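You operate a simulated robot arm through the tools that you are given. There is no shell and no other tool.

You run a simulated robot arm. Do the job below in one go: nothing can be reset, and whatever is moved stays where it is left.

## Task
Put the sand in the soak tray to soak and stir it up.
Fine: spout over the basin, rinse jug filled to its band, tap off, all of it over the sand; jug and soak rod back. Set down upright: rinse jug.

The check looks at the end state, three seconds after you hand in, the way a careful person would. Anything else that was tipped, shoved, dropped, spilled or broken makes it a failure.

## Robot
A 6-joint arm with a two-finger gripper, fixed in place. Base frame: the origin is at the foot of the arm, x ahead of it, y to its left, z up. Readings come in mm, degrees, newtons and seconds.
Its first joint turns from -166.0 to 166.0 degrees. Payload 2.45 kg.
The TCP is the grasp point between the finger pads, 20 mm short of the fingertips. In the tool frame z runs along the fingers and y along their closing line. The gripper opens to 140 mm. The gripper's body begins 168 mm behind the TCP.
Orientation is that of the tool frame in the base frame, as a unit quaternion [x, y, z, w]. With the fingers straight down and closing along the base's y, the tool's x points along the base's -x, its y along +y and its z along -z.

## Interface
- The arm moves only by the tool play_rows. Its argument "rows" is a list of rows, each an object of numbers (a shift or turn left out is 0, a gripper value left out holds the last): "rx", "ry", "rz": the turn, a rotation vector about the base's x, y, z in degrees; "x", "y", "z": the shift along the base's x, y, z in mm; "hand": the closure, from 0 (fully open) to 1 (shut). In form: [{"rx": .., "ry": .., "rz": .., "x": .., "y": .., "z": .., "hand": ..}, ...]. A call has 1 to 20 rows; each row shifts and turns the commanded pose from where the row before left it. Rows are played at 5 a second. More than 50 mm and 8.6 degrees between two rows, or a gripper value outside its range, and nothing of the call is played. Where a pose cannot be reached the arm comes as near as it can. A force on the tool above 90 N (or 10 N above the force at the start of the call, whichever is more), or a blocked arm, ends the call early, and 0.2 s more pass. The fingers move at their own pace (about 45 mm/s each) and stop on an object; they squeeze with about 21 N. The grip force told is the motor's: it shows also when the fingers shut on nothing. Time passes only in rows, and 0.2 s behind the last, so rows that do not move let the fingers close. The reply holds the time, the measured pose of the TCP, the force on the tool along the base axes, the opening and the grip force, in the units named above and with some noise, with the torque about the TCP (base axes, N m) and any sound that the robot's microphone picked up, and new pictures: "views" is both (left out), scene, wrist or none.
- Cameras (640 x 400 px; columns grow to the right, rows downward): "scene" is fixed at [47.3, 505.8, 1690.4]; the picture's right is [-0.22, -0.98, 0.00], its down [-0.42, 0.09, -0.90] and it looks along [0.88, -0.19, -0.43] (base axes); focal length 376 px, centre (320, 200). "wrist" rides on the gripper at [78, 11, -209] in the tool frame; the picture's right is [-0.14, 0.99, 0.00], its down [-0.92, -0.13, -0.37] and it looks along [-0.36, -0.05, 0.93] (tool axes); focal length 280 px, centre (320, 200). There is no depth. A picture from a camera that has moved, and an enlarged one, comes with that camera's place and axes in the base frame and with its lens. The place of the scene camera against the robot may be out by one fixed shift of up to 12 mm in any direction.
- close_up(camera, box): a new picture of the part [left, top, right, bottom] of that camera's present view, enlarged. It takes no simulated time.
- finish_job(): hands the job in; it is judged then, once.

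Places have to be worked out from the pictures, the camera data and where the tool is seen. Open the gripper and draw the arm clear of the work before you hand the job in, unless the task says otherwise.

The tools are called after "Request:" by a JSON object that holds its "method" and its "body". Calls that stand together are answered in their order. play_rows: Moves the arm, as the interface text tells. Its arguments: {"type":"object","properties":{"rows":{"type":"array","items":{"type":"object","properties":{"rx":{"type":"number"},"ry":{"type":"number"},"rz":{"type":"number"},"x":{"type":"number"},"y":{"type":"number"},"z":{"type":"number"},"hand":{"type":"number"}}}},"views":{"type":"string","enum":["both","scene","wrist","none"]}},"required":["rows"]} The other tools are called the same way: close_up (camera, box) takes an enlarged picture of a part of a camera's view; finish_job () hands the job in.

At the start:

```text
clock: 0.0
tool_pos: [692.5, 1.7, 1395.1]
ee_rot: [0.001, 1.0, 0.0, 0.001]
ft_force: [0.1, 0.4, -0.2]
torque: [0.03, -0.01, 0.01]
grip_width: 140.1
gripper_force: 0.1
```

scene: 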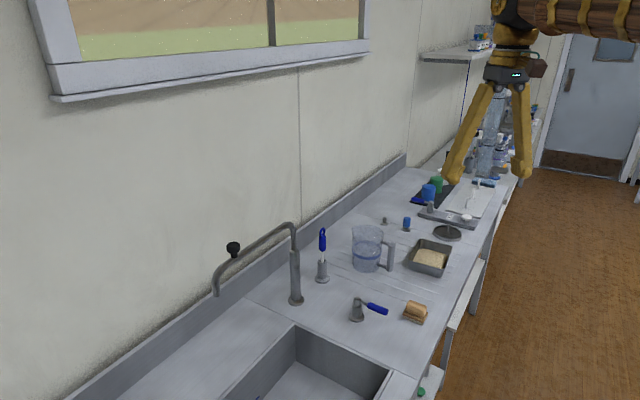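
wrist: 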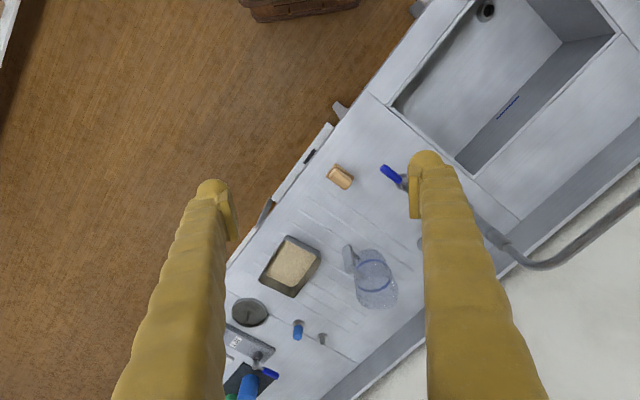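

I start by looking closer at the sink area and the objects before moving anything.

Request:
{"method": "close_up", "body": {"camera": "scene", "box": [200, 200, 480, 375]}}

Request:
{"method": "close_up", "body": {"camera": "wrist", "box": [220, 120, 540, 320]}}

Request:
{"method": "close_up", "body": {"camera": "scene", "box": [340, 130, 520, 290]}}

Request:
{"method": "close_up", "body": {"camera": "scene", "box": [190, 210, 350, 310]}}

```text
2.29 times, centred on (340, 288) of scene
camera zoom: at [47.3, 505.8, 1690.4], right [-0.22, -0.98, 0.0], down [-0.42, 0.09, -0.9], along [0.88, -0.19, -0.43], focal length 858 px, centre (274, 0)
```

zoom: 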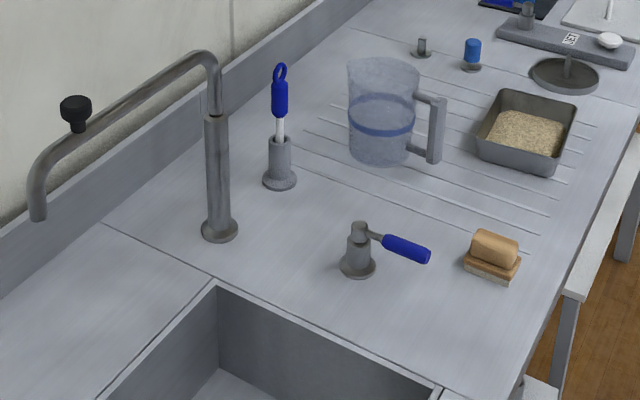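

```text
2.00 times, centred on (380, 220) of wrist
camera zoom: at [613.8, 13.3, 1602.8], right [0.14, 0.99, 0.0], down [0.92, -0.13, 0.37], along [0.37, -0.05, -0.93], focal length 561 px, centre (200, 160)
```

zoom: 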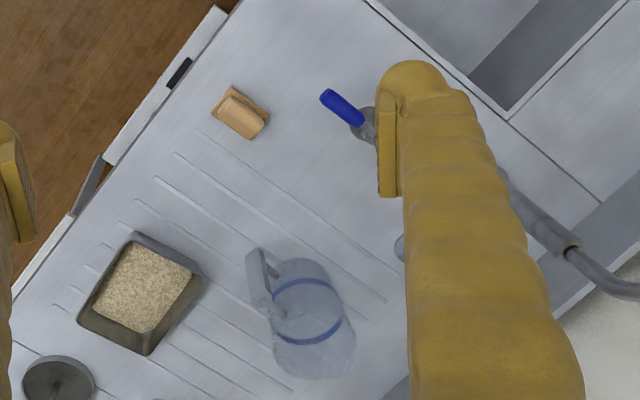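

```text
2.50 times, centred on (430, 210) of scene
camera zoom: at [47.3, 505.8, 1690.4], right [-0.22, -0.98, 0.0], down [-0.42, 0.09, -0.9], along [0.88, -0.19, -0.43], focal length 939 px, centre (45, 175)
```

zoom: 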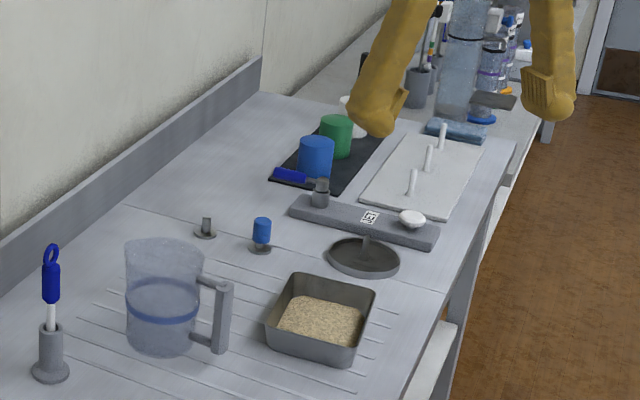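

```text
4.00 times, centred on (270, 260) of scene
camera zoom: at [47.3, 505.8, 1690.4], right [-0.22, -0.98, 0.0], down [-0.42, 0.09, -0.9], along [0.88, -0.19, -0.43], focal length 1502 px, centre (520, -40)
```

zoom: 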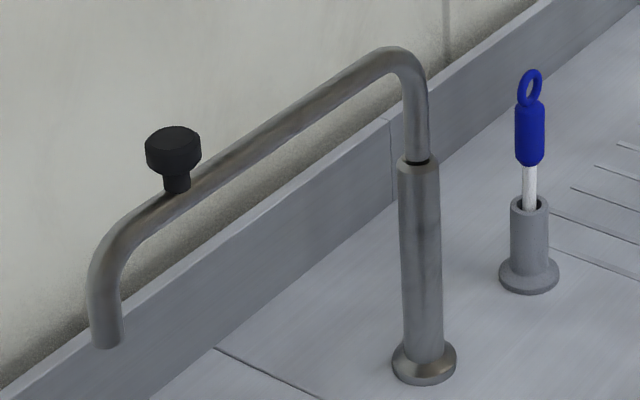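

The bench runs at about 45° to the base axes, and its top is near z≈870. The blue lever is near (880,208), the jug near (1110,97), the tray near (1106,-147) and the rod near (1090,265). I move in closer to measure them from a second viewpoint.

Request:
{"method": "play_rows", "body": {"rows": [{"x": 31, "y": 12, "z": -29}, {"x": 31, "y": 12, "z": -29}, {"x": 31, "y": 12, "z": -29}, {"x": 31, "y": 12, "z": -29}, {"x": 31, "y": 12, "z": -29}, {"x": 0}]}}

```text
clock: 1.4
tool_pos: [847.0, 61.7, 1249.7]
ee_rot: [0.001, 1.0, 0.0, 0.001]
ft_force: [-0.1, -0.1, 0.7]
torque: [-0.03, 0.0, 0.04]
grip_width: 139.9
gripper_force: 0.1
camera wrist: at [769.5, 73.4, 1457.9], right [0.14, 0.99, 0.0], down [0.92, -0.13, 0.37], along [0.37, -0.05, -0.93], focal length 280 px, centre (320, 200)
```

scene: 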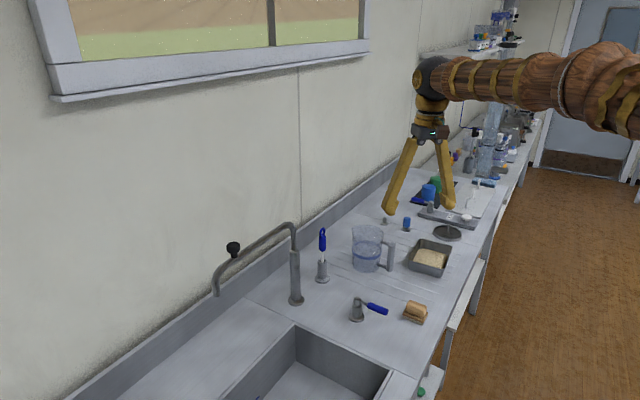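
wrist: 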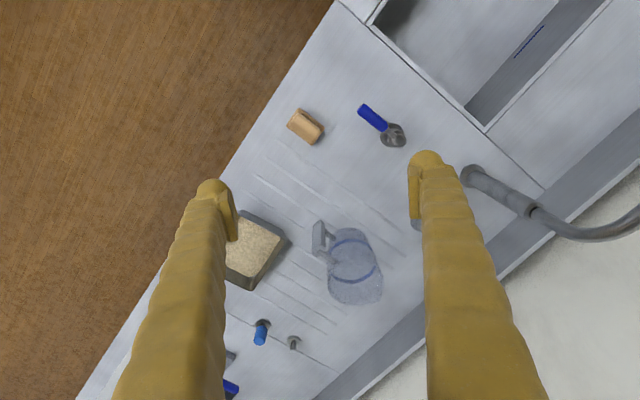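

Now enlarged views of the jug, the lever and the tap from this pose.

Request:
{"method": "close_up", "body": {"camera": "wrist", "box": [270, 80, 430, 180]}}

Request:
{"method": "close_up", "body": {"camera": "wrist", "box": [220, 190, 420, 315]}}

Request:
{"method": "close_up", "body": {"camera": "wrist", "box": [440, 120, 640, 245]}}

Request:
{"method": "close_up", "body": {"camera": "scene", "box": [200, 300, 440, 400]}}

```text
4.00 times, centred on (350, 130) of wrist
camera zoom: at [769.5, 73.4, 1457.9], right [0.14, 0.99, 0.0], down [0.92, -0.13, 0.37], along [0.37, -0.05, -0.93], focal length 1122 px, centre (200, 480)
```

zoom: 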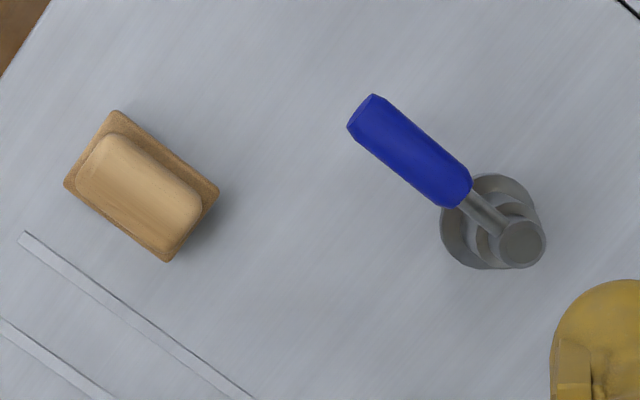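

```text
3.20 times, centred on (320, 252) of wrist
camera zoom: at [769.5, 73.4, 1457.9], right [0.14, 0.99, 0.0], down [0.92, -0.13, 0.37], along [0.37, -0.05, -0.93], focal length 897 px, centre (320, 32)
```

zoom: 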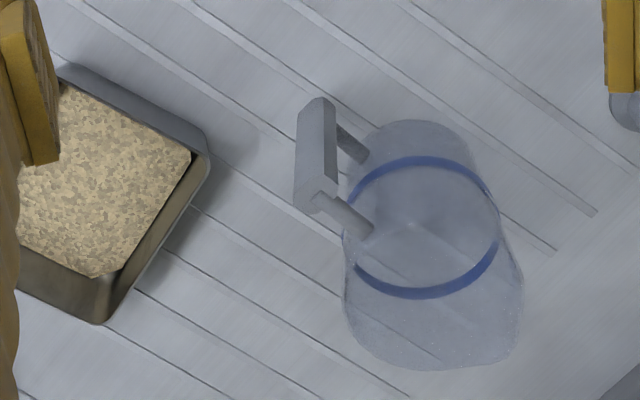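

```text
3.20 times, centred on (540, 182) of wrist
camera zoom: at [769.5, 73.4, 1457.9], right [0.14, 0.99, 0.0], down [0.92, -0.13, 0.37], along [0.37, -0.05, -0.93], focal length 897 px, centre (-384, 256)
```

zoom: 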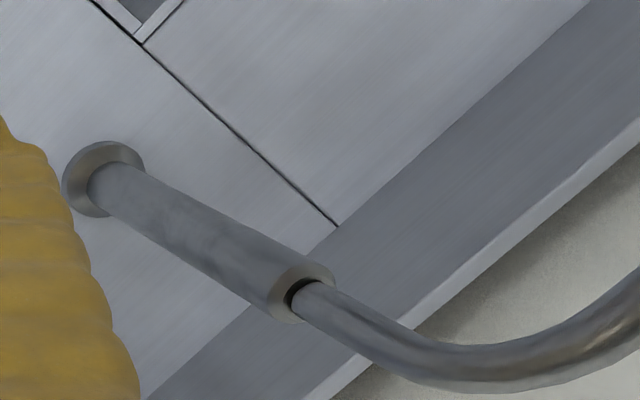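

```text
2.67 times, centred on (320, 350) of scene
camera zoom: at [47.3, 505.8, 1690.4], right [-0.22, -0.98, 0.0], down [-0.42, 0.09, -0.9], along [0.88, -0.19, -0.43], focal length 1002 px, centre (320, -200)
```

zoom: 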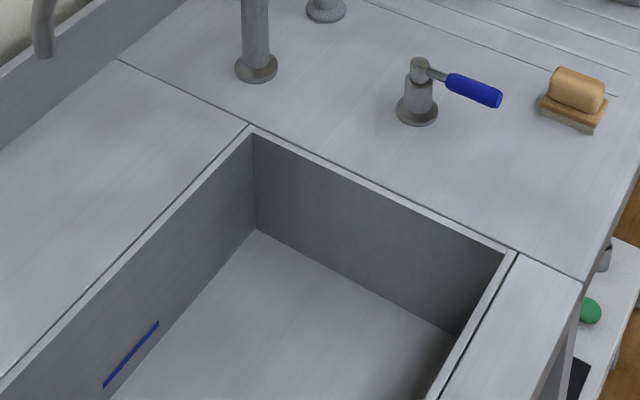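

The lever pivot is at about (882,209) with its handle pointing toward the front edge. The tap post is at about (993,378) and the black spout knob at about (859,550,1190). I go up and over toward the knob for a look from above.

Request:
{"method": "play_rows", "body": {"rows": [{"z": 40}, {"z": 40}, {"x": -6, "y": 48}, {"x": -6, "y": 48}, {"x": -6, "y": 48}, {"x": -6, "y": 48}, {"x": -6, "y": 48}, {"x": -6, "y": 48}, {"x": -6, "y": 48}, {"x": -6, "y": 48}, {"x": 0}]}}

```text
clock: 3.8
tool_pos: [798.6, 447.2, 1330.3]
ee_rot: [0.0, 1.0, 0.0, 0.001]
ft_force: [0.7, 0.4, -0.2]
torque: [0.01, 0.05, 0.0]
grip_width: 140.1
gripper_force: 0.3
camera wrist: at [720.0, 458.3, 1538.5], right [0.14, 0.99, 0.0], down [0.92, -0.13, 0.37], along [0.37, -0.05, -0.93], focal length 280 px, centre (320, 200)
```

scene: 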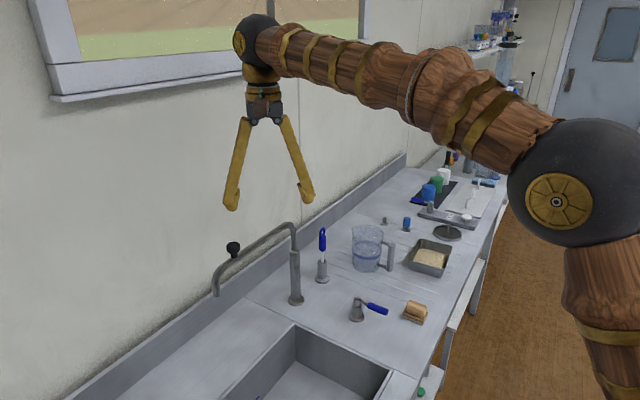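
wrist: 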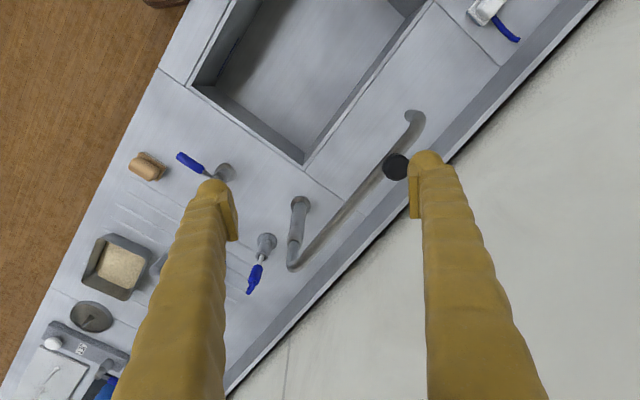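

Refined: knob at about (825,542) with its top at z≈1210, spout tip at about (782,594,1108) pointing along the wall. I move above the knob and turn the hand so the fingers straddle the spout tube.

Request:
{"method": "play_rows", "body": {"rows": [{"x": 4, "y": 16, "z": -5, "rz": -7.5}, {"x": 4, "y": 16, "z": -5, "rz": -7.5}, {"x": 4, "y": 16, "z": -5, "rz": -7.5}, {"x": 4, "y": 16, "z": -5, "rz": -7.5}, {"x": 4, "y": 16, "z": -5, "rz": -7.5}, {"x": 4, "y": 15, "z": -5, "rz": -7.5}, {"x": 0}]}}

```text
clock: 5.4
tool_pos: [822.3, 541.5, 1299.0]
ee_rot: [0.384, 0.923, 0.0, 0.002]
ft_force: [0.9, 0.3, 0.0]
torque: [0.02, 0.01, 0.02]
grip_width: 140.1
gripper_force: 0.0
camera wrist: at [775.0, 604.9, 1507.2], right [0.8, 0.6, 0.0], down [0.56, -0.74, 0.37], along [0.22, -0.29, -0.93], focal length 280 px, centre (320, 200)
```

scene: 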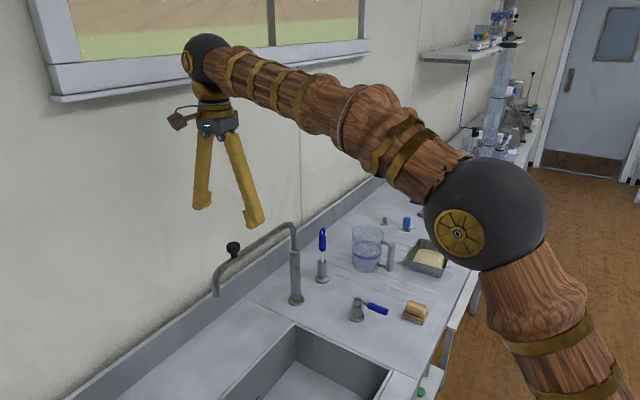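
wrist: 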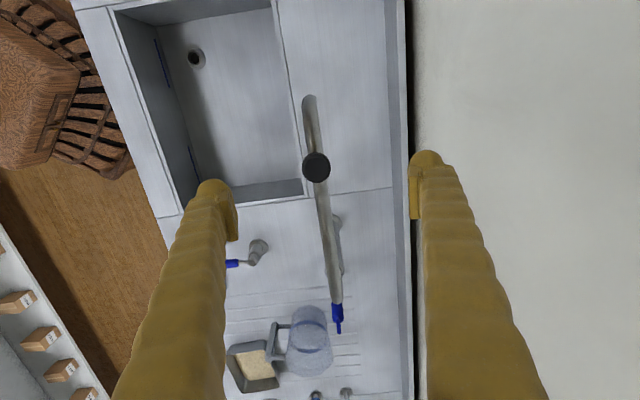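

The knob sits right below the grasp point, within 4 mm. I half close the fingers, go down to z≈1197 and close on the knob.

Request:
{"method": "play_rows", "body": {"rows": [{"x": -2, "hand": 0.42}, {"hand": 0.42}, {"z": -25}, {"z": -25}, {"z": -25}, {"z": -26}, {"x": 0}]}}

```text
clock: 7.0
tool_pos: [821.7, 542.5, 1197.3]
ee_rot: [0.382, 0.924, 0.0, 0.001]
ft_force: [0.4, -0.3, 0.4]
torque: [0.03, 0.0, 0.0]
grip_width: 81.2
gripper_force: 0.1
camera wrist: at [774.5, 605.6, 1405.6], right [0.8, 0.6, 0.0], down [0.56, -0.74, 0.37], along [0.22, -0.29, -0.93], focal length 280 px, centre (320, 200)
```

scene: 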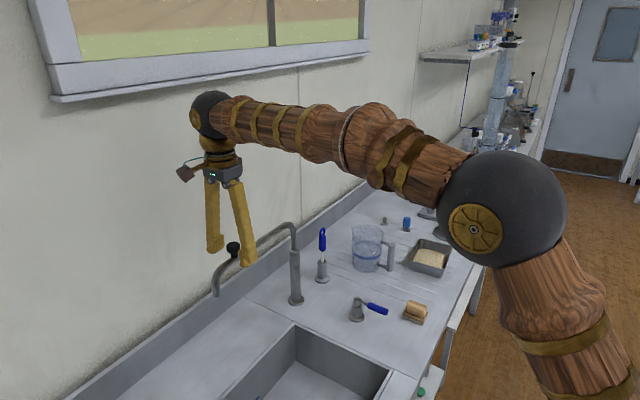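
wrist: 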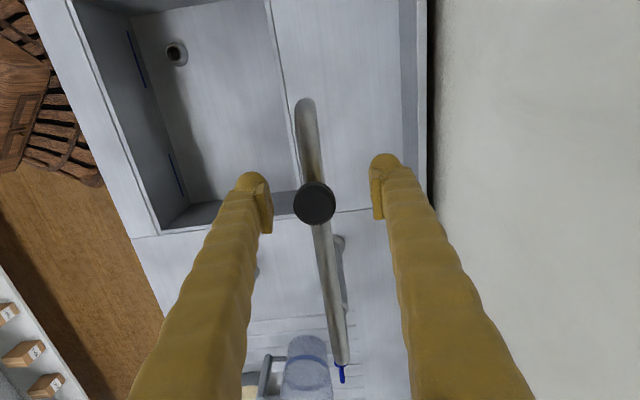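

The knob lies between the fingers, about 5 mm off. I nudge over and close on it.

Request:
{"method": "play_rows", "body": {"rows": [{"x": 1.5, "y": -4.5}, {"hand": 0.65}, {"hand": 0.7}, {"hand": 0.85}, {"hand": 0.85}, {"hand": 0.85}]}}

```text
clock: 8.4
tool_pos: [823.5, 535.8, 1198.3]
ee_rot: [0.382, 0.924, 0.0, 0.0]
ft_force: [-11.3, -10.0, -2.8]
torque: [0.18, -0.19, -0.03]
grip_width: 30.6
gripper_force: 7.5
camera wrist: at [775.2, 600.2, 1406.3], right [0.8, 0.6, 0.0], down [0.56, -0.74, 0.37], along [0.22, -0.29, -0.93], focal length 280 px, centre (320, 200)
```

scene: 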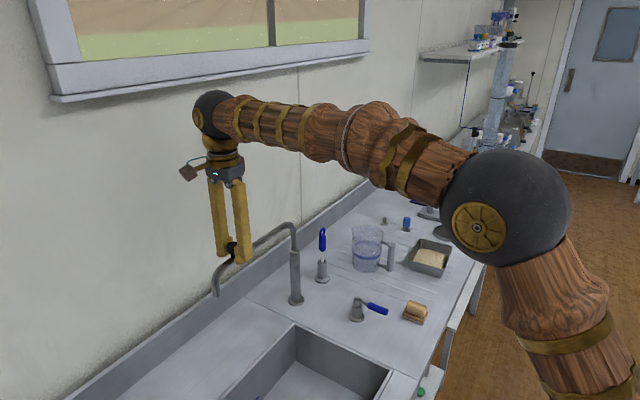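
wrist: 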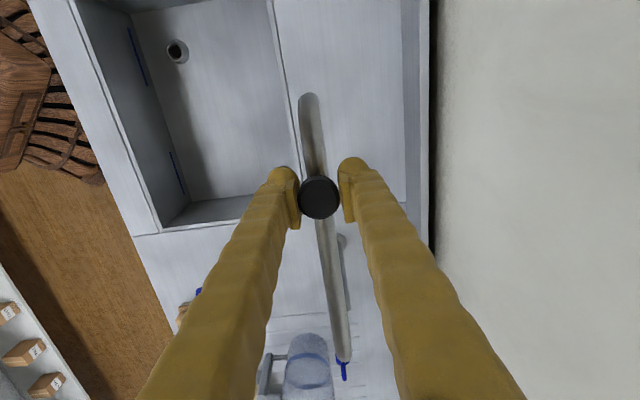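

The knob is gripped. I sweep it along the arc around the post toward the basin, turning the hand with it.

Request:
{"method": "play_rows", "body": {"rows": [{"x": -13.1, "y": -15.3, "rz": 5}, {"x": -11.7, "y": -16.5, "rz": 5}, {"x": -10.3, "y": -17.4, "rz": 5}, {"x": -8.7, "y": -18.3, "rz": 5}, {"x": 0}]}}

```text
clock: 9.6
tool_pos: [775.9, 470.2, 1198.8]
ee_rot: [0.215, 0.977, -0.001, 0.0]
ft_force: [-63.4, 27.8, 18.0]
torque: [-0.3, -0.49, -0.18]
grip_width: 27.9
gripper_force: 44.7
camera wrist: at [710.0, 513.4, 1406.3], right [0.54, 0.84, 0.0], down [0.78, -0.5, 0.37], along [0.31, -0.2, -0.93], focal length 280 px, centre (320, 200)
```

scene: 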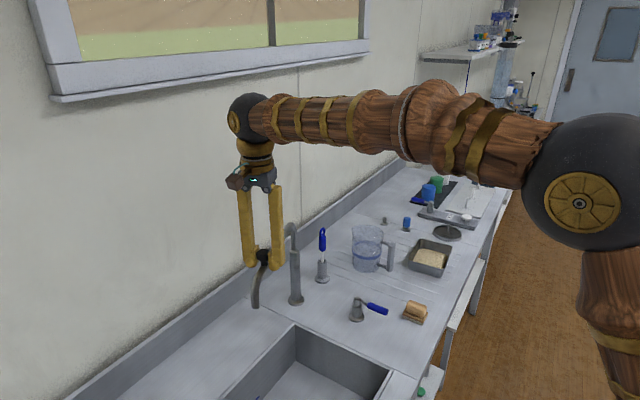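
wrist: 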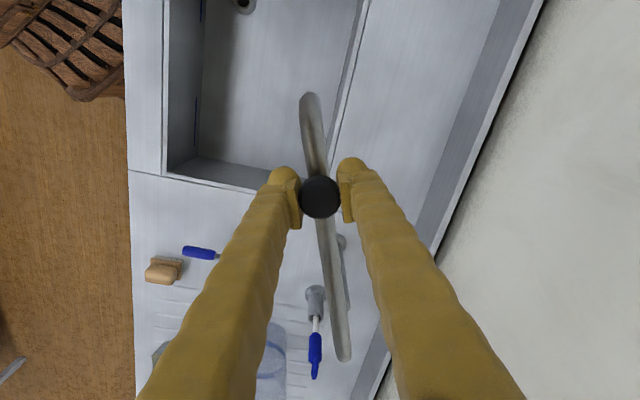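

The 69 N reading points radially outward, so my arc centre was slightly off. I ease outward first, then continue around a corrected centre near (986,370).

Request:
{"method": "play_rows", "body": {"rows": [{"x": -4, "y": 1.8}, {"x": -7.8, "y": -18.7, "rz": 5}, {"x": -6.2, "y": -19.3, "rz": 5}, {"x": 0}], "views": "none"}}

```text
clock: 10.6
tool_pos: [762.0, 431.8, 1198.8]
ee_rot: [0.132, 0.991, 0.002, 0.002]
ft_force: [-6.9, -0.5, 23.3]
torque: [-0.13, 0.12, -0.57]
grip_width: 28.3
gripper_force: 44.8
```

The radial force is gone. There is slight upward pressure, so I lift a hair and continue the swing to about 180°.

Request:
{"method": "play_rows", "body": {"rows": [{"x": -4.6, "y": -19.8, "z": 1, "rz": 5}, {"x": -2.8, "y": -20.1, "rz": 5}, {"x": -1.1, "y": -20.3, "rz": 5}, {"x": 0}]}}

```text
clock: 11.6
tool_pos: [753.7, 373.2, 1197.2]
ee_rot: [0.0, 1.0, 0.001, 0.002]
ft_force: [46.1, -2.1, 3.2]
torque: [-0.07, 0.48, -0.27]
grip_width: 28.3
gripper_force: 44.4
camera wrist: at [675.4, 383.7, 1405.9], right [0.14, 0.99, 0.0], down [0.92, -0.13, 0.37], along [0.37, -0.05, -0.93], focal length 280 px, centre (320, 200)
```

scene: 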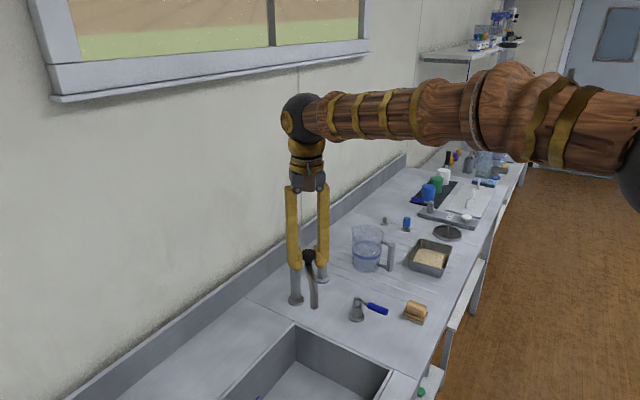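
wrist: 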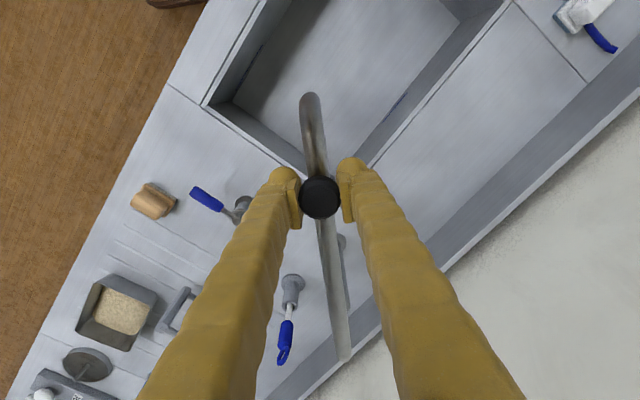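

The spout tip is now over the basin at about (686,372). I ease off, open and lift straight up.

Request:
{"method": "play_rows", "body": {"rows": [{"x": 2.5}, {"hand": 0.5}, {"hand": 0.42}, {"hand": 0.42}, {"z": 30}, {"z": 40}, {"z": 40}, {"z": 20}]}}

```text
clock: 13.4
tool_pos: [754.9, 374.8, 1328.7]
ee_rot: [0.0, 1.0, 0.0, 0.001]
ft_force: [0.0, 0.3, 0.5]
torque: [-0.02, 0.02, 0.01]
grip_width: 81.4
gripper_force: 0.0
camera wrist: at [677.1, 385.8, 1537.0], right [0.14, 0.99, 0.0], down [0.92, -0.13, 0.37], along [0.37, -0.05, -0.93], focal length 280 px, centre (320, 200)
```

scene: 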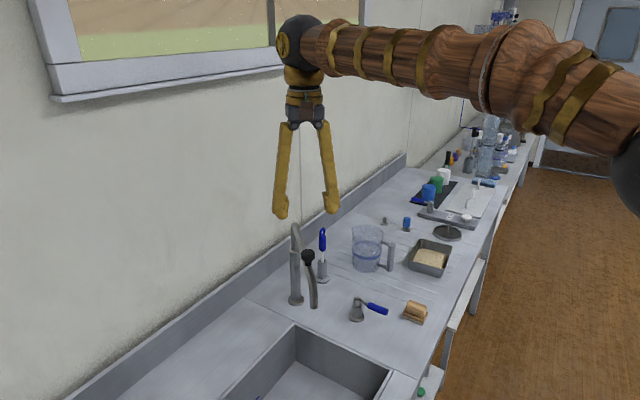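
wrist: 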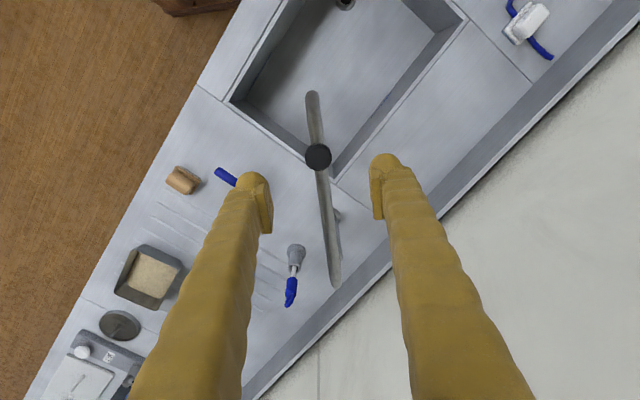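

The basin is confirmed as running a<355, b 610–910 (a = distance along the bench, b = distance toward the wall), with the spout tip about 135 mm inside it. Next I go above the blue lever with the fingers set to close across its handle.

Request:
{"method": "play_rows", "body": {"rows": [{"x": 13, "y": -36, "rz": 7.5}, {"x": 13, "y": -36, "rz": 7.5}, {"x": 13, "y": -36, "rz": 7.5}, {"x": 13, "y": -36, "rz": 7.5}, {"x": 13, "y": -36, "rz": 7.5}, {"x": 13, "y": -34, "rz": 7.5}, {"z": -45}, {"z": -45}, {"z": -45}, {"z": -45}, {"z": -45}, {"x": 0}]}}

Request:
{"method": "close_up", "body": {"camera": "wrist", "box": [240, 100, 400, 200]}}

Request:
{"method": "close_up", "body": {"camera": "scene", "box": [310, 270, 430, 345]}}

```text
clock: 16.0
tool_pos: [832.7, 158.1, 1104.8]
ee_rot: [-0.383, 0.924, 0.001, 0.001]
ft_force: [0.1, 0.9, -0.7]
torque: [0.01, 0.02, -0.02]
grip_width: 81.3
gripper_force: 0.1
camera wrist: at [770.0, 110.6, 1312.8], right [-0.6, 0.8, 0.0], down [0.74, 0.56, 0.37], along [0.29, 0.22, -0.93], focal length 280 px, centre (320, 200)
```

scene: 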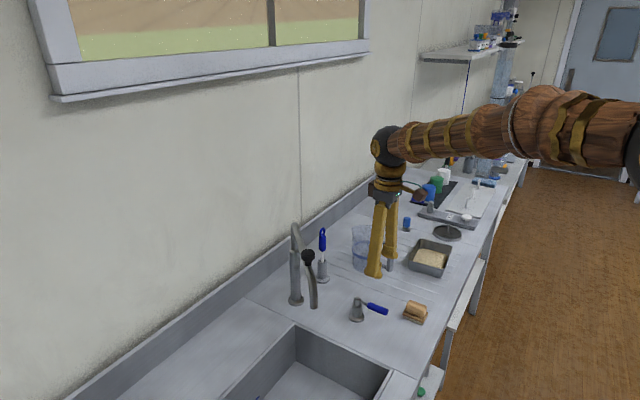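
wrist: 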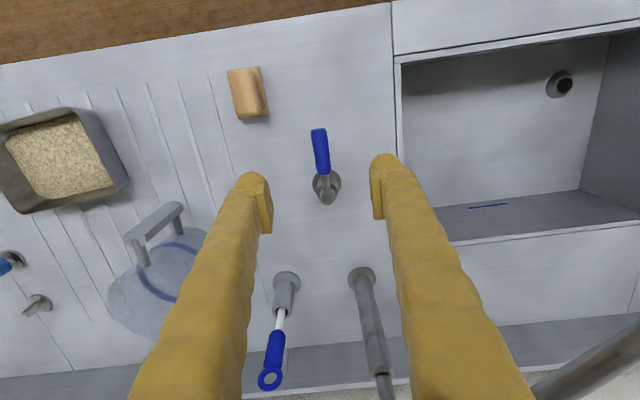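

```text
4.00 times, centred on (320, 150) of wrist
camera zoom: at [770.0, 110.6, 1312.8], right [-0.6, 0.8, 0.0], down [0.74, 0.56, 0.37], along [0.29, 0.22, -0.93], focal length 1122 px, centre (320, 400)
```

zoom: 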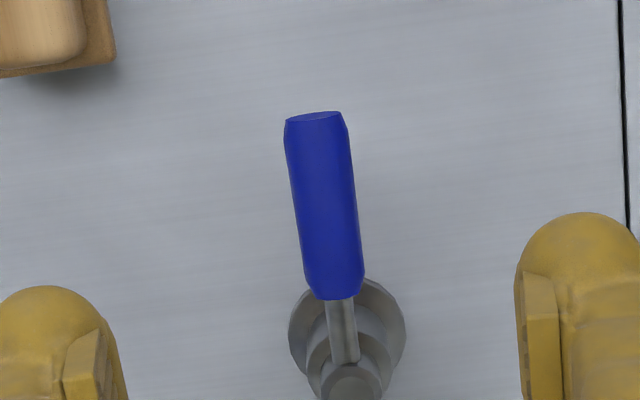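

```text
5.33 times, centred on (370, 308) of scene
camera zoom: at [47.3, 505.8, 1690.4], right [-0.22, -0.98, 0.0], down [-0.42, 0.09, -0.9], along [0.88, -0.19, -0.43], focal length 2003 px, centre (53, -373)
```

zoom: 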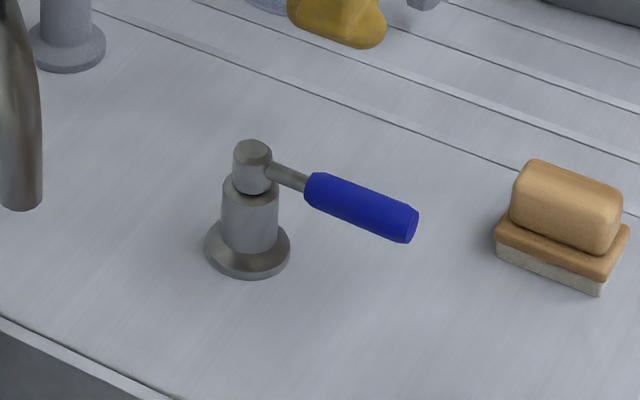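

The handle centre is at about (832,160,925) and about 21 mm thick. I go down straddling it and close gently.

Request:
{"method": "play_rows", "body": {"rows": [{"y": 2, "z": -45}, {"z": -45}, {"z": -45}, {"z": -43}, {"hand": 0.7}, {"hand": 0.8}, {"hand": 0.9}, {"hand": 0.9}]}}

```text
clock: 17.8
tool_pos: [832.9, 160.9, 927.2]
ee_rot: [-0.383, 0.924, 0.0, 0.001]
ft_force: [0.4, -1.7, 0.2]
torque: [-0.01, 0.05, 0.02]
grip_width: 14.8
gripper_force: 0.8
camera wrist: at [769.6, 113.5, 1134.6], right [-0.6, 0.8, 0.0], down [0.74, 0.56, 0.37], along [0.29, 0.22, -0.93], focal length 280 px, centre (320, 200)
```

scene: 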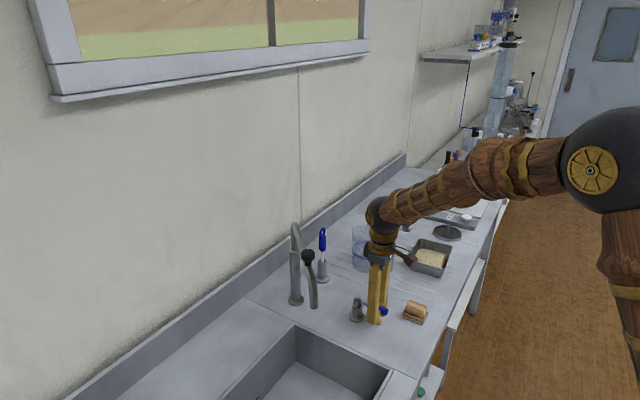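
wrist: 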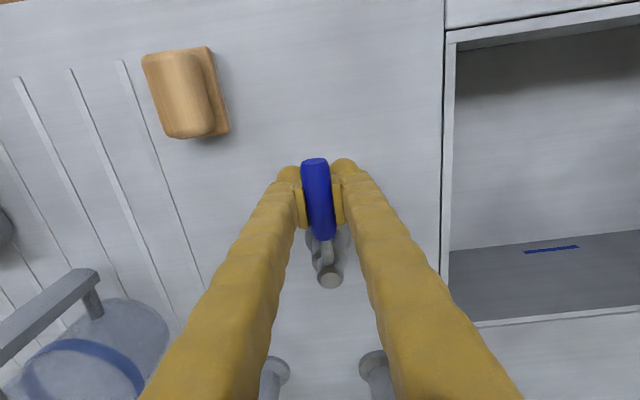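

The opening (14.8 mm) is close to what I commanded, so contact isn't certain. I close fully to confirm the grip.

Request:
{"method": "play_rows", "body": {"rows": [{"hand": 1.0}, {"hand": 1.0}], "views": "none"}}

```text
clock: 18.4
tool_pos: [832.5, 161.7, 925.7]
ee_rot: [-0.383, 0.924, 0.001, 0.0]
ft_force: [4.1, -3.1, -2.6]
torque: [0.03, 0.08, -0.1]
grip_width: 13.3
gripper_force: 39.4
```

The handle is gripped. I try turning it 10° counter-clockwise and watch the torque and listen for water.

Request:
{"method": "play_rows", "body": {"rows": [{"x": 4.3, "y": -4.2, "rz": 5}, {"x": 4.6, "y": -3.7, "rz": 5}, {"x": 0}]}}

```text
clock: 19.2
tool_pos: [841.0, 153.4, 927.6]
ee_rot: [-0.462, 0.887, 0.001, 0.0]
ft_force: [-4.5, 9.0, -8.8]
torque: [-0.14, -0.1, 0.48]
grip_width: 13.6
gripper_force: 39.8
camera wrist: at [787.7, 95.8, 1134.5], right [-0.73, 0.68, 0.0], down [0.63, 0.68, 0.37], along [0.25, 0.27, -0.93], focal length 280 px, centre (320, 200)
```

scene: 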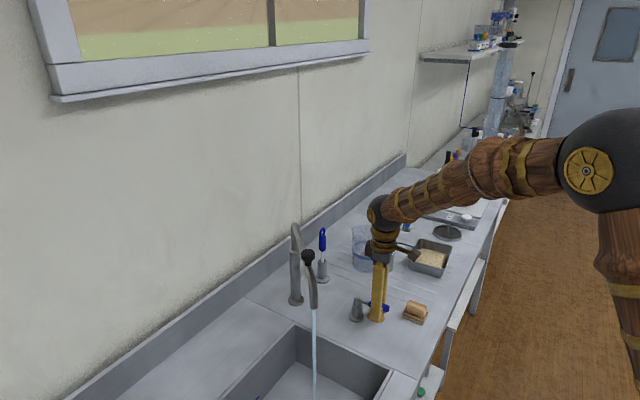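
wrist: 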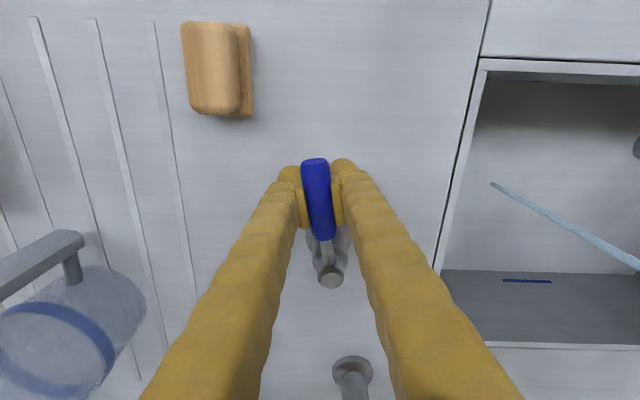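

Water already flows with a 10° counter-clockwise turn, and lands in the basin near (685,380). I turn it back off.

Request:
{"method": "play_rows", "body": {"rows": [{"x": -4.6, "y": 3.7, "rz": -5}, {"x": -4.3, "y": 4.2, "rz": -5}, {"x": 0}]}}

```text
clock: 20.0
tool_pos: [832.5, 161.2, 927.2]
ee_rot: [-0.381, 0.924, 0.0, 0.0]
ft_force: [3.0, 6.6, 8.1]
torque: [-0.12, 0.06, 0.23]
grip_width: 13.2
gripper_force: 39.6
camera wrist: at [769.6, 113.3, 1134.4], right [-0.6, 0.8, 0.0], down [0.74, 0.56, 0.37], along [0.3, 0.22, -0.93], focal length 280 px, centre (320, 200)
```

scene: 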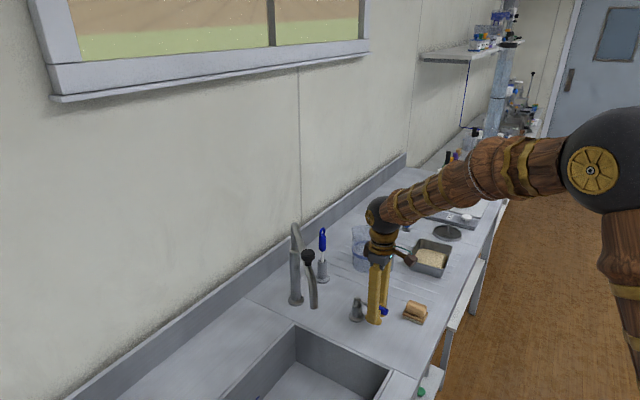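
wrist: 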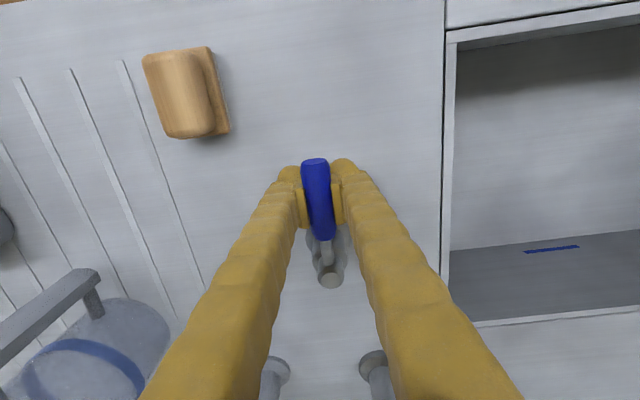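

The tap is off again and the lever is back at its start. I release it, lift, and go over to look down on the jug handle.

Request:
{"method": "play_rows", "body": {"rows": [{"hand": 0.6}, {"hand": 0.5}, {"hand": 0.42}, {"z": 40}, {"z": 45}, {"z": 45}, {"z": 45}, {"z": 30}, {"x": 33, "y": -30}, {"x": 33, "y": -30}, {"x": 34, "y": -30}, {"x": 34, "y": -30}, {"x": 34, "y": -30}, {"x": 0}]}}

Request:
{"method": "close_up", "body": {"camera": "wrist", "box": [220, 120, 420, 245]}}

Request:
{"method": "close_up", "body": {"camera": "scene", "box": [320, 200, 480, 300]}}

```text
clock: 23.0
tool_pos: [1003.1, 10.6, 1132.0]
ee_rot: [-0.383, 0.924, 0.0, 0.001]
ft_force: [-0.1, 0.3, 0.5]
torque: [0.02, -0.02, -0.01]
grip_width: 81.4
gripper_force: 0.0
camera wrist: at [940.4, -35.6, 1339.6], right [-0.6, 0.8, 0.0], down [0.74, 0.56, 0.37], along [0.29, 0.22, -0.93], focal length 280 px, centre (320, 200)
```

scene: 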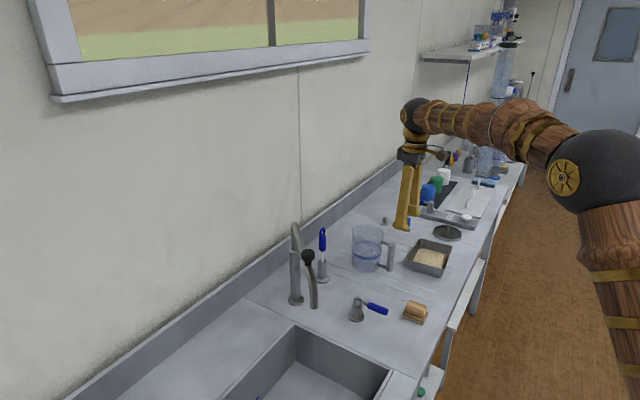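
wrist: 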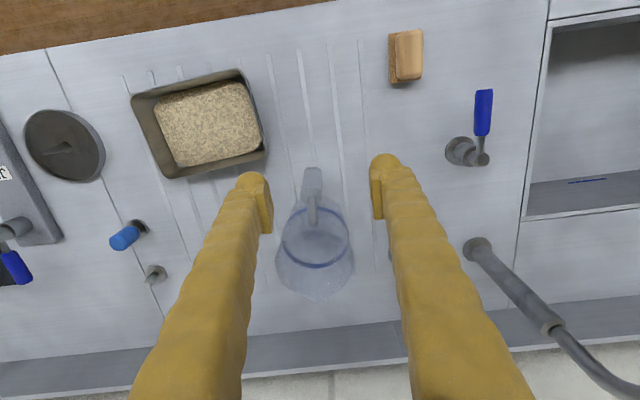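

```text
3.20 times, centred on (320, 182) of wrist
camera zoom: at [940.4, -35.6, 1339.6], right [-0.6, 0.8, 0.0], down [0.74, 0.56, 0.37], along [0.29, 0.22, -0.93], focal length 897 px, centre (320, 256)
```

zoom: 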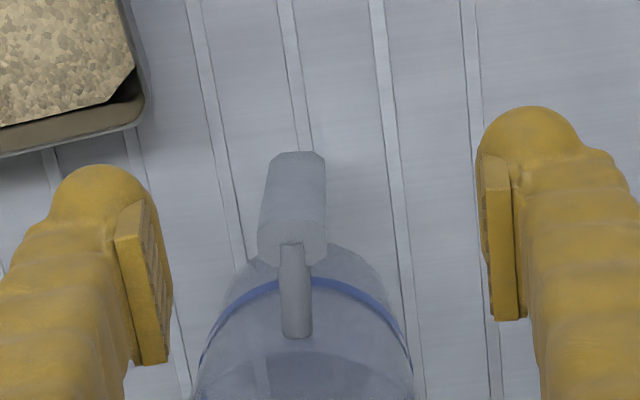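

```text
4.00 times, centred on (400, 250) of scene
camera zoom: at [47.3, 505.8, 1690.4], right [-0.22, -0.98, 0.0], down [-0.42, 0.09, -0.9], along [0.88, -0.19, -0.43], focal length 1502 px, centre (0, 0)
```

zoom: 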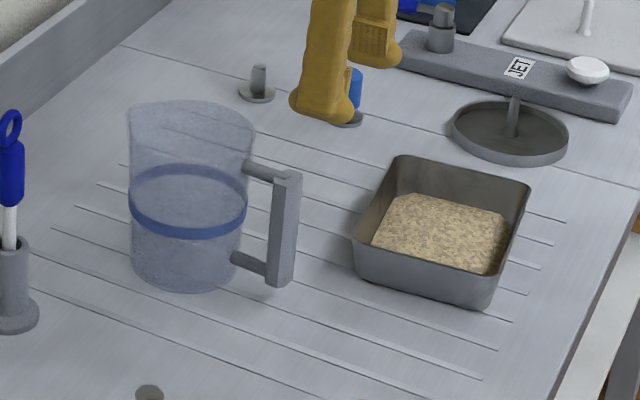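

The handle bar is at about (1043,32), spanning z 907–1005, and points toward azimuth ~217°, with the pour lip opposite. I'll grip it with the tool heading azimuth 37°, pitched about 50° below horizontal. First I rotate and look again from the pre-grasp pose.

Request:
{"method": "play_rows", "body": {"rows": [{"rz": -8, "x": -5, "y": -5, "z": -5}, {"rx": 4.82, "ry": -6.39, "x": -5, "y": -5, "z": -12}, {"rx": 4.82, "ry": -6.39, "x": -5, "y": -5, "z": -12}, {"rx": 4.82, "ry": -6.39, "x": -5, "y": -5, "z": -12}, {"rx": 4.82, "ry": -6.39, "x": -4, "y": -5, "z": -11}, {"rx": 4.82, "ry": -6.39, "x": -4, "y": -5, "z": -10}, {"x": 0}]}}

Request:
{"method": "close_up", "body": {"camera": "wrist", "box": [220, 140, 420, 265]}}

```text
clock: 24.6
tool_pos: [971.3, -18.2, 1070.5]
ee_rot: [-0.298, 0.891, 0.109, 0.326]
ft_force: [-0.2, 0.0, 0.7]
torque: [0.03, -0.01, -0.03]
grip_width: 81.4
gripper_force: 0.1
camera wrist: at [811.1, -126.6, 1179.3], right [-0.51, 0.85, 0.09], down [0.45, 0.18, 0.88], along [0.73, 0.49, -0.48], focal length 280 px, centre (320, 200)
```

scene: 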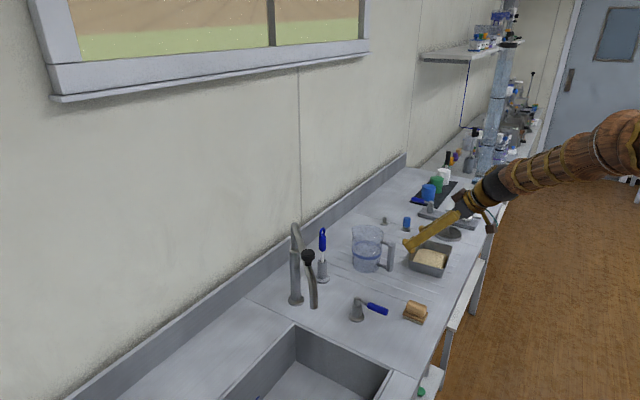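
wrist: 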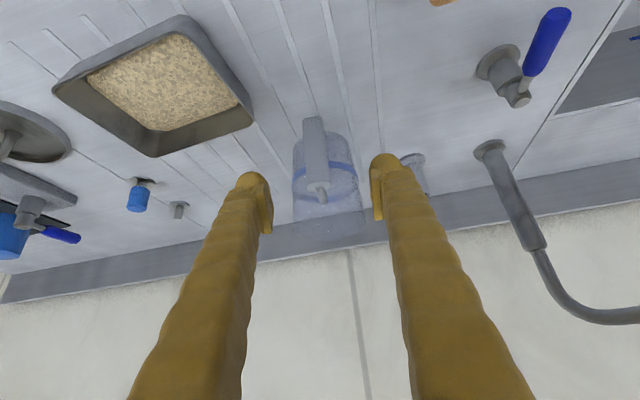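

```text
3.20 times, centred on (320, 202) of wrist
camera zoom: at [811.1, -126.6, 1179.3], right [-0.51, 0.85, 0.09], down [0.45, 0.18, 0.88], along [0.73, 0.49, -0.48], focal length 897 px, centre (320, 192)
```

zoom: 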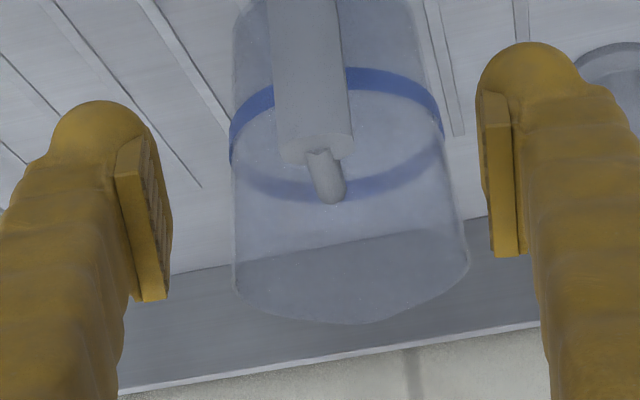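

Triangulated again: bar centre is at about (1045,33). I approach along the tool axis to grasp it at z≈962, stopping before closing to check.

Request:
{"method": "play_rows", "body": {"rows": [{"x": 11.8, "y": 4.6, "z": -16.7}, {"x": 15.5, "y": 11.7, "z": -23}, {"x": 15.5, "y": 11.7, "z": -23}, {"x": 15.5, "y": 11.7, "z": -23}, {"x": 15.5, "y": 11.7, "z": -23}, {"x": 0}]}}

Request:
{"method": "close_up", "body": {"camera": "wrist", "box": [220, 140, 420, 265]}}

Request:
{"method": "close_up", "body": {"camera": "scene", "box": [330, 210, 450, 285]}}

```text
clock: 26.0
tool_pos: [1045.8, 30.9, 961.1]
ee_rot: [-0.299, 0.891, 0.109, 0.325]
ft_force: [-0.7, -1.1, 0.2]
torque: [-0.02, -0.03, 0.01]
grip_width: 81.1
gripper_force: 0.0
camera wrist: at [884.4, -76.7, 1070.6], right [-0.51, 0.85, 0.09], down [0.45, 0.18, 0.87], along [0.73, 0.49, -0.48], focal length 280 px, centre (320, 200)
```

scene: 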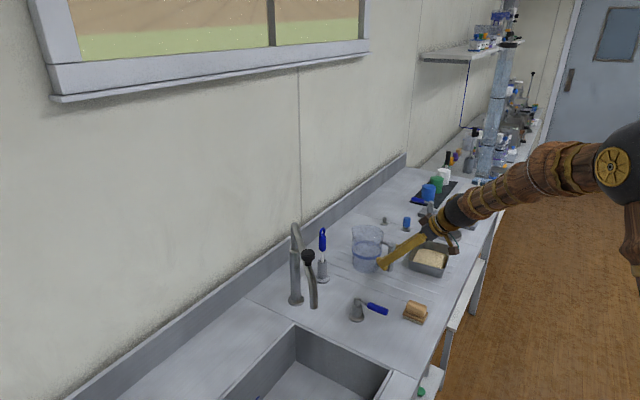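
wrist: 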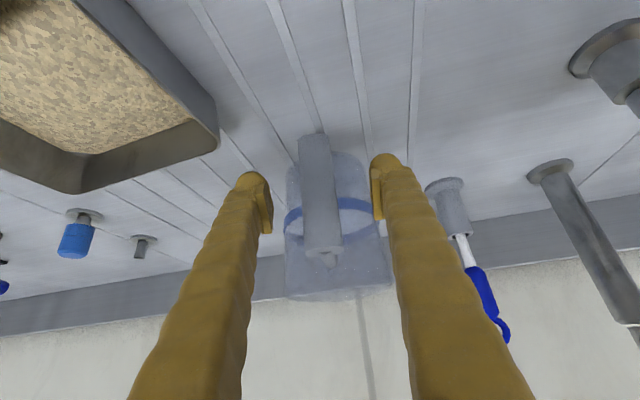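

```text
3.20 times, centred on (320, 202) of wrist
camera zoom: at [884.4, -76.7, 1070.6], right [-0.51, 0.85, 0.09], down [0.45, 0.18, 0.87], along [0.73, 0.49, -0.48], focal length 897 px, centre (320, 192)
```

zoom: 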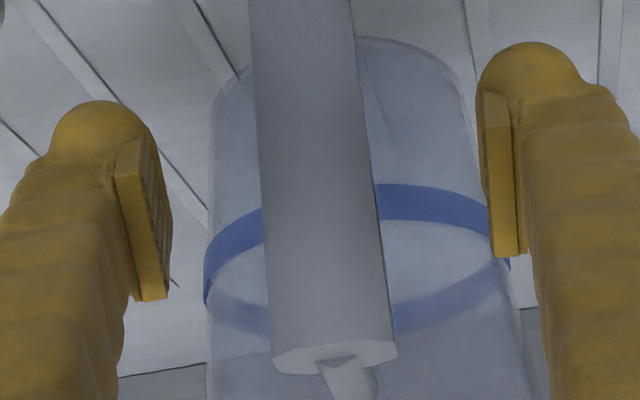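

```text
5.33 times, centred on (390, 248) of scene
camera zoom: at [47.3, 505.8, 1690.4], right [-0.22, -0.98, 0.0], down [-0.42, 0.09, -0.9], along [0.88, -0.19, -0.43], focal length 2003 px, centre (-53, -53)
```

zoom: 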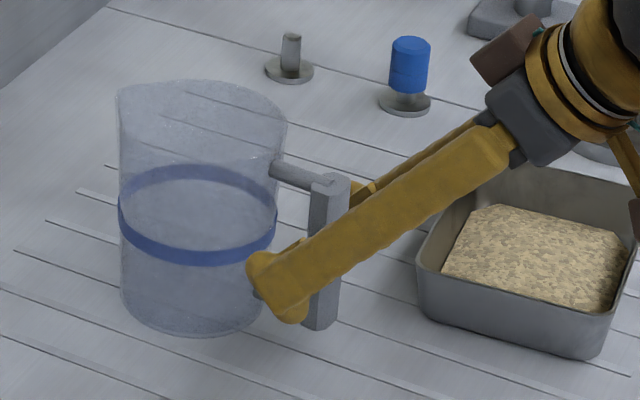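

The bar is centred between the fingers and the tips are clear of the jug. I close on the handle.

Request:
{"method": "play_rows", "body": {"rows": [{"hand": 0.7}, {"hand": 0.9}, {"hand": 1.0}, {"hand": 1.0}, {"hand": 1.0}]}}

```text
clock: 27.2
tool_pos: [1046.7, 30.6, 961.2]
ee_rot: [-0.298, 0.891, 0.11, 0.325]
ft_force: [0.7, 1.5, 0.1]
torque: [0.04, -0.15, 0.09]
grip_width: 27.3
gripper_force: 21.0
camera wrist: at [884.3, -76.8, 1070.8], right [-0.51, 0.85, 0.09], down [0.45, 0.18, 0.87], along [0.73, 0.49, -0.48], focal length 280 px, centre (320, 200)
```

scene: 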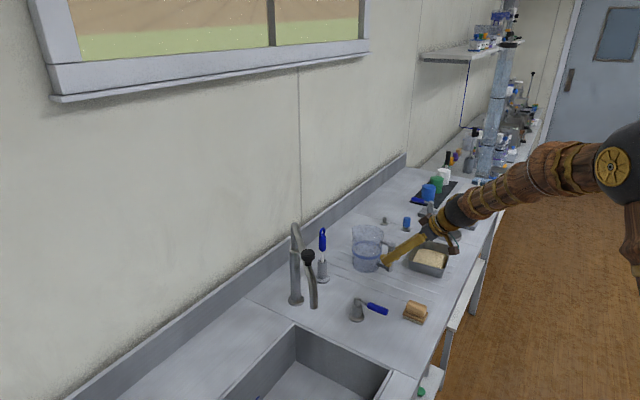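
wrist: 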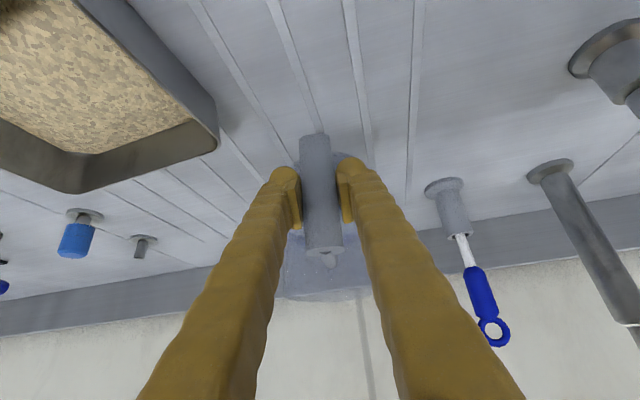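

The grip is firm at 27.3 mm. I record this pose as the jug's home and lift 30 mm to check weight and hold.

Request:
{"method": "play_rows", "body": {"rows": [{"z": 10}, {"z": 20}, {"x": 0}, {"x": 0}]}}

Request:
{"method": "close_up", "body": {"camera": "scene", "box": [330, 210, 450, 285]}}

```text
clock: 28.2
tool_pos: [1044.1, 31.9, 991.7]
ee_rot: [-0.298, 0.891, 0.11, 0.325]
ft_force: [-0.7, 0.5, 1.5]
torque: [0.09, 0.02, 0.04]
grip_width: 24.0
gripper_force: 21.4
camera wrist: at [884.1, -76.0, 1100.4], right [-0.51, 0.85, 0.09], down [0.45, 0.18, 0.87], along [0.73, 0.49, -0.48], focal length 280 px, centre (320, 200)
```

scene: 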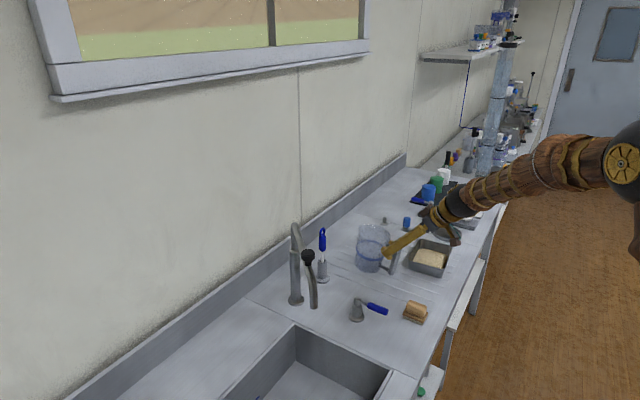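
wrist: 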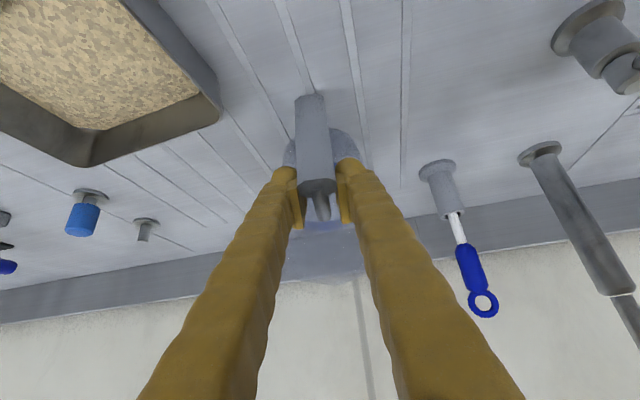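

```text
5.33 times, centred on (390, 248) of scene
camera zoom: at [47.3, 505.8, 1690.4], right [-0.22, -0.98, 0.0], down [-0.42, 0.09, -0.9], along [0.88, -0.19, -0.43], focal length 2003 px, centre (-53, -53)
```

zoom: 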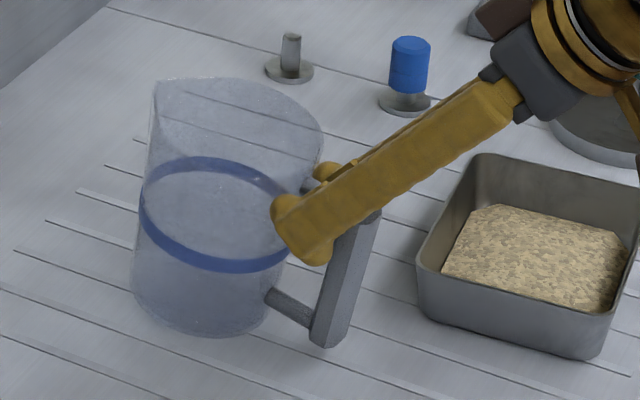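

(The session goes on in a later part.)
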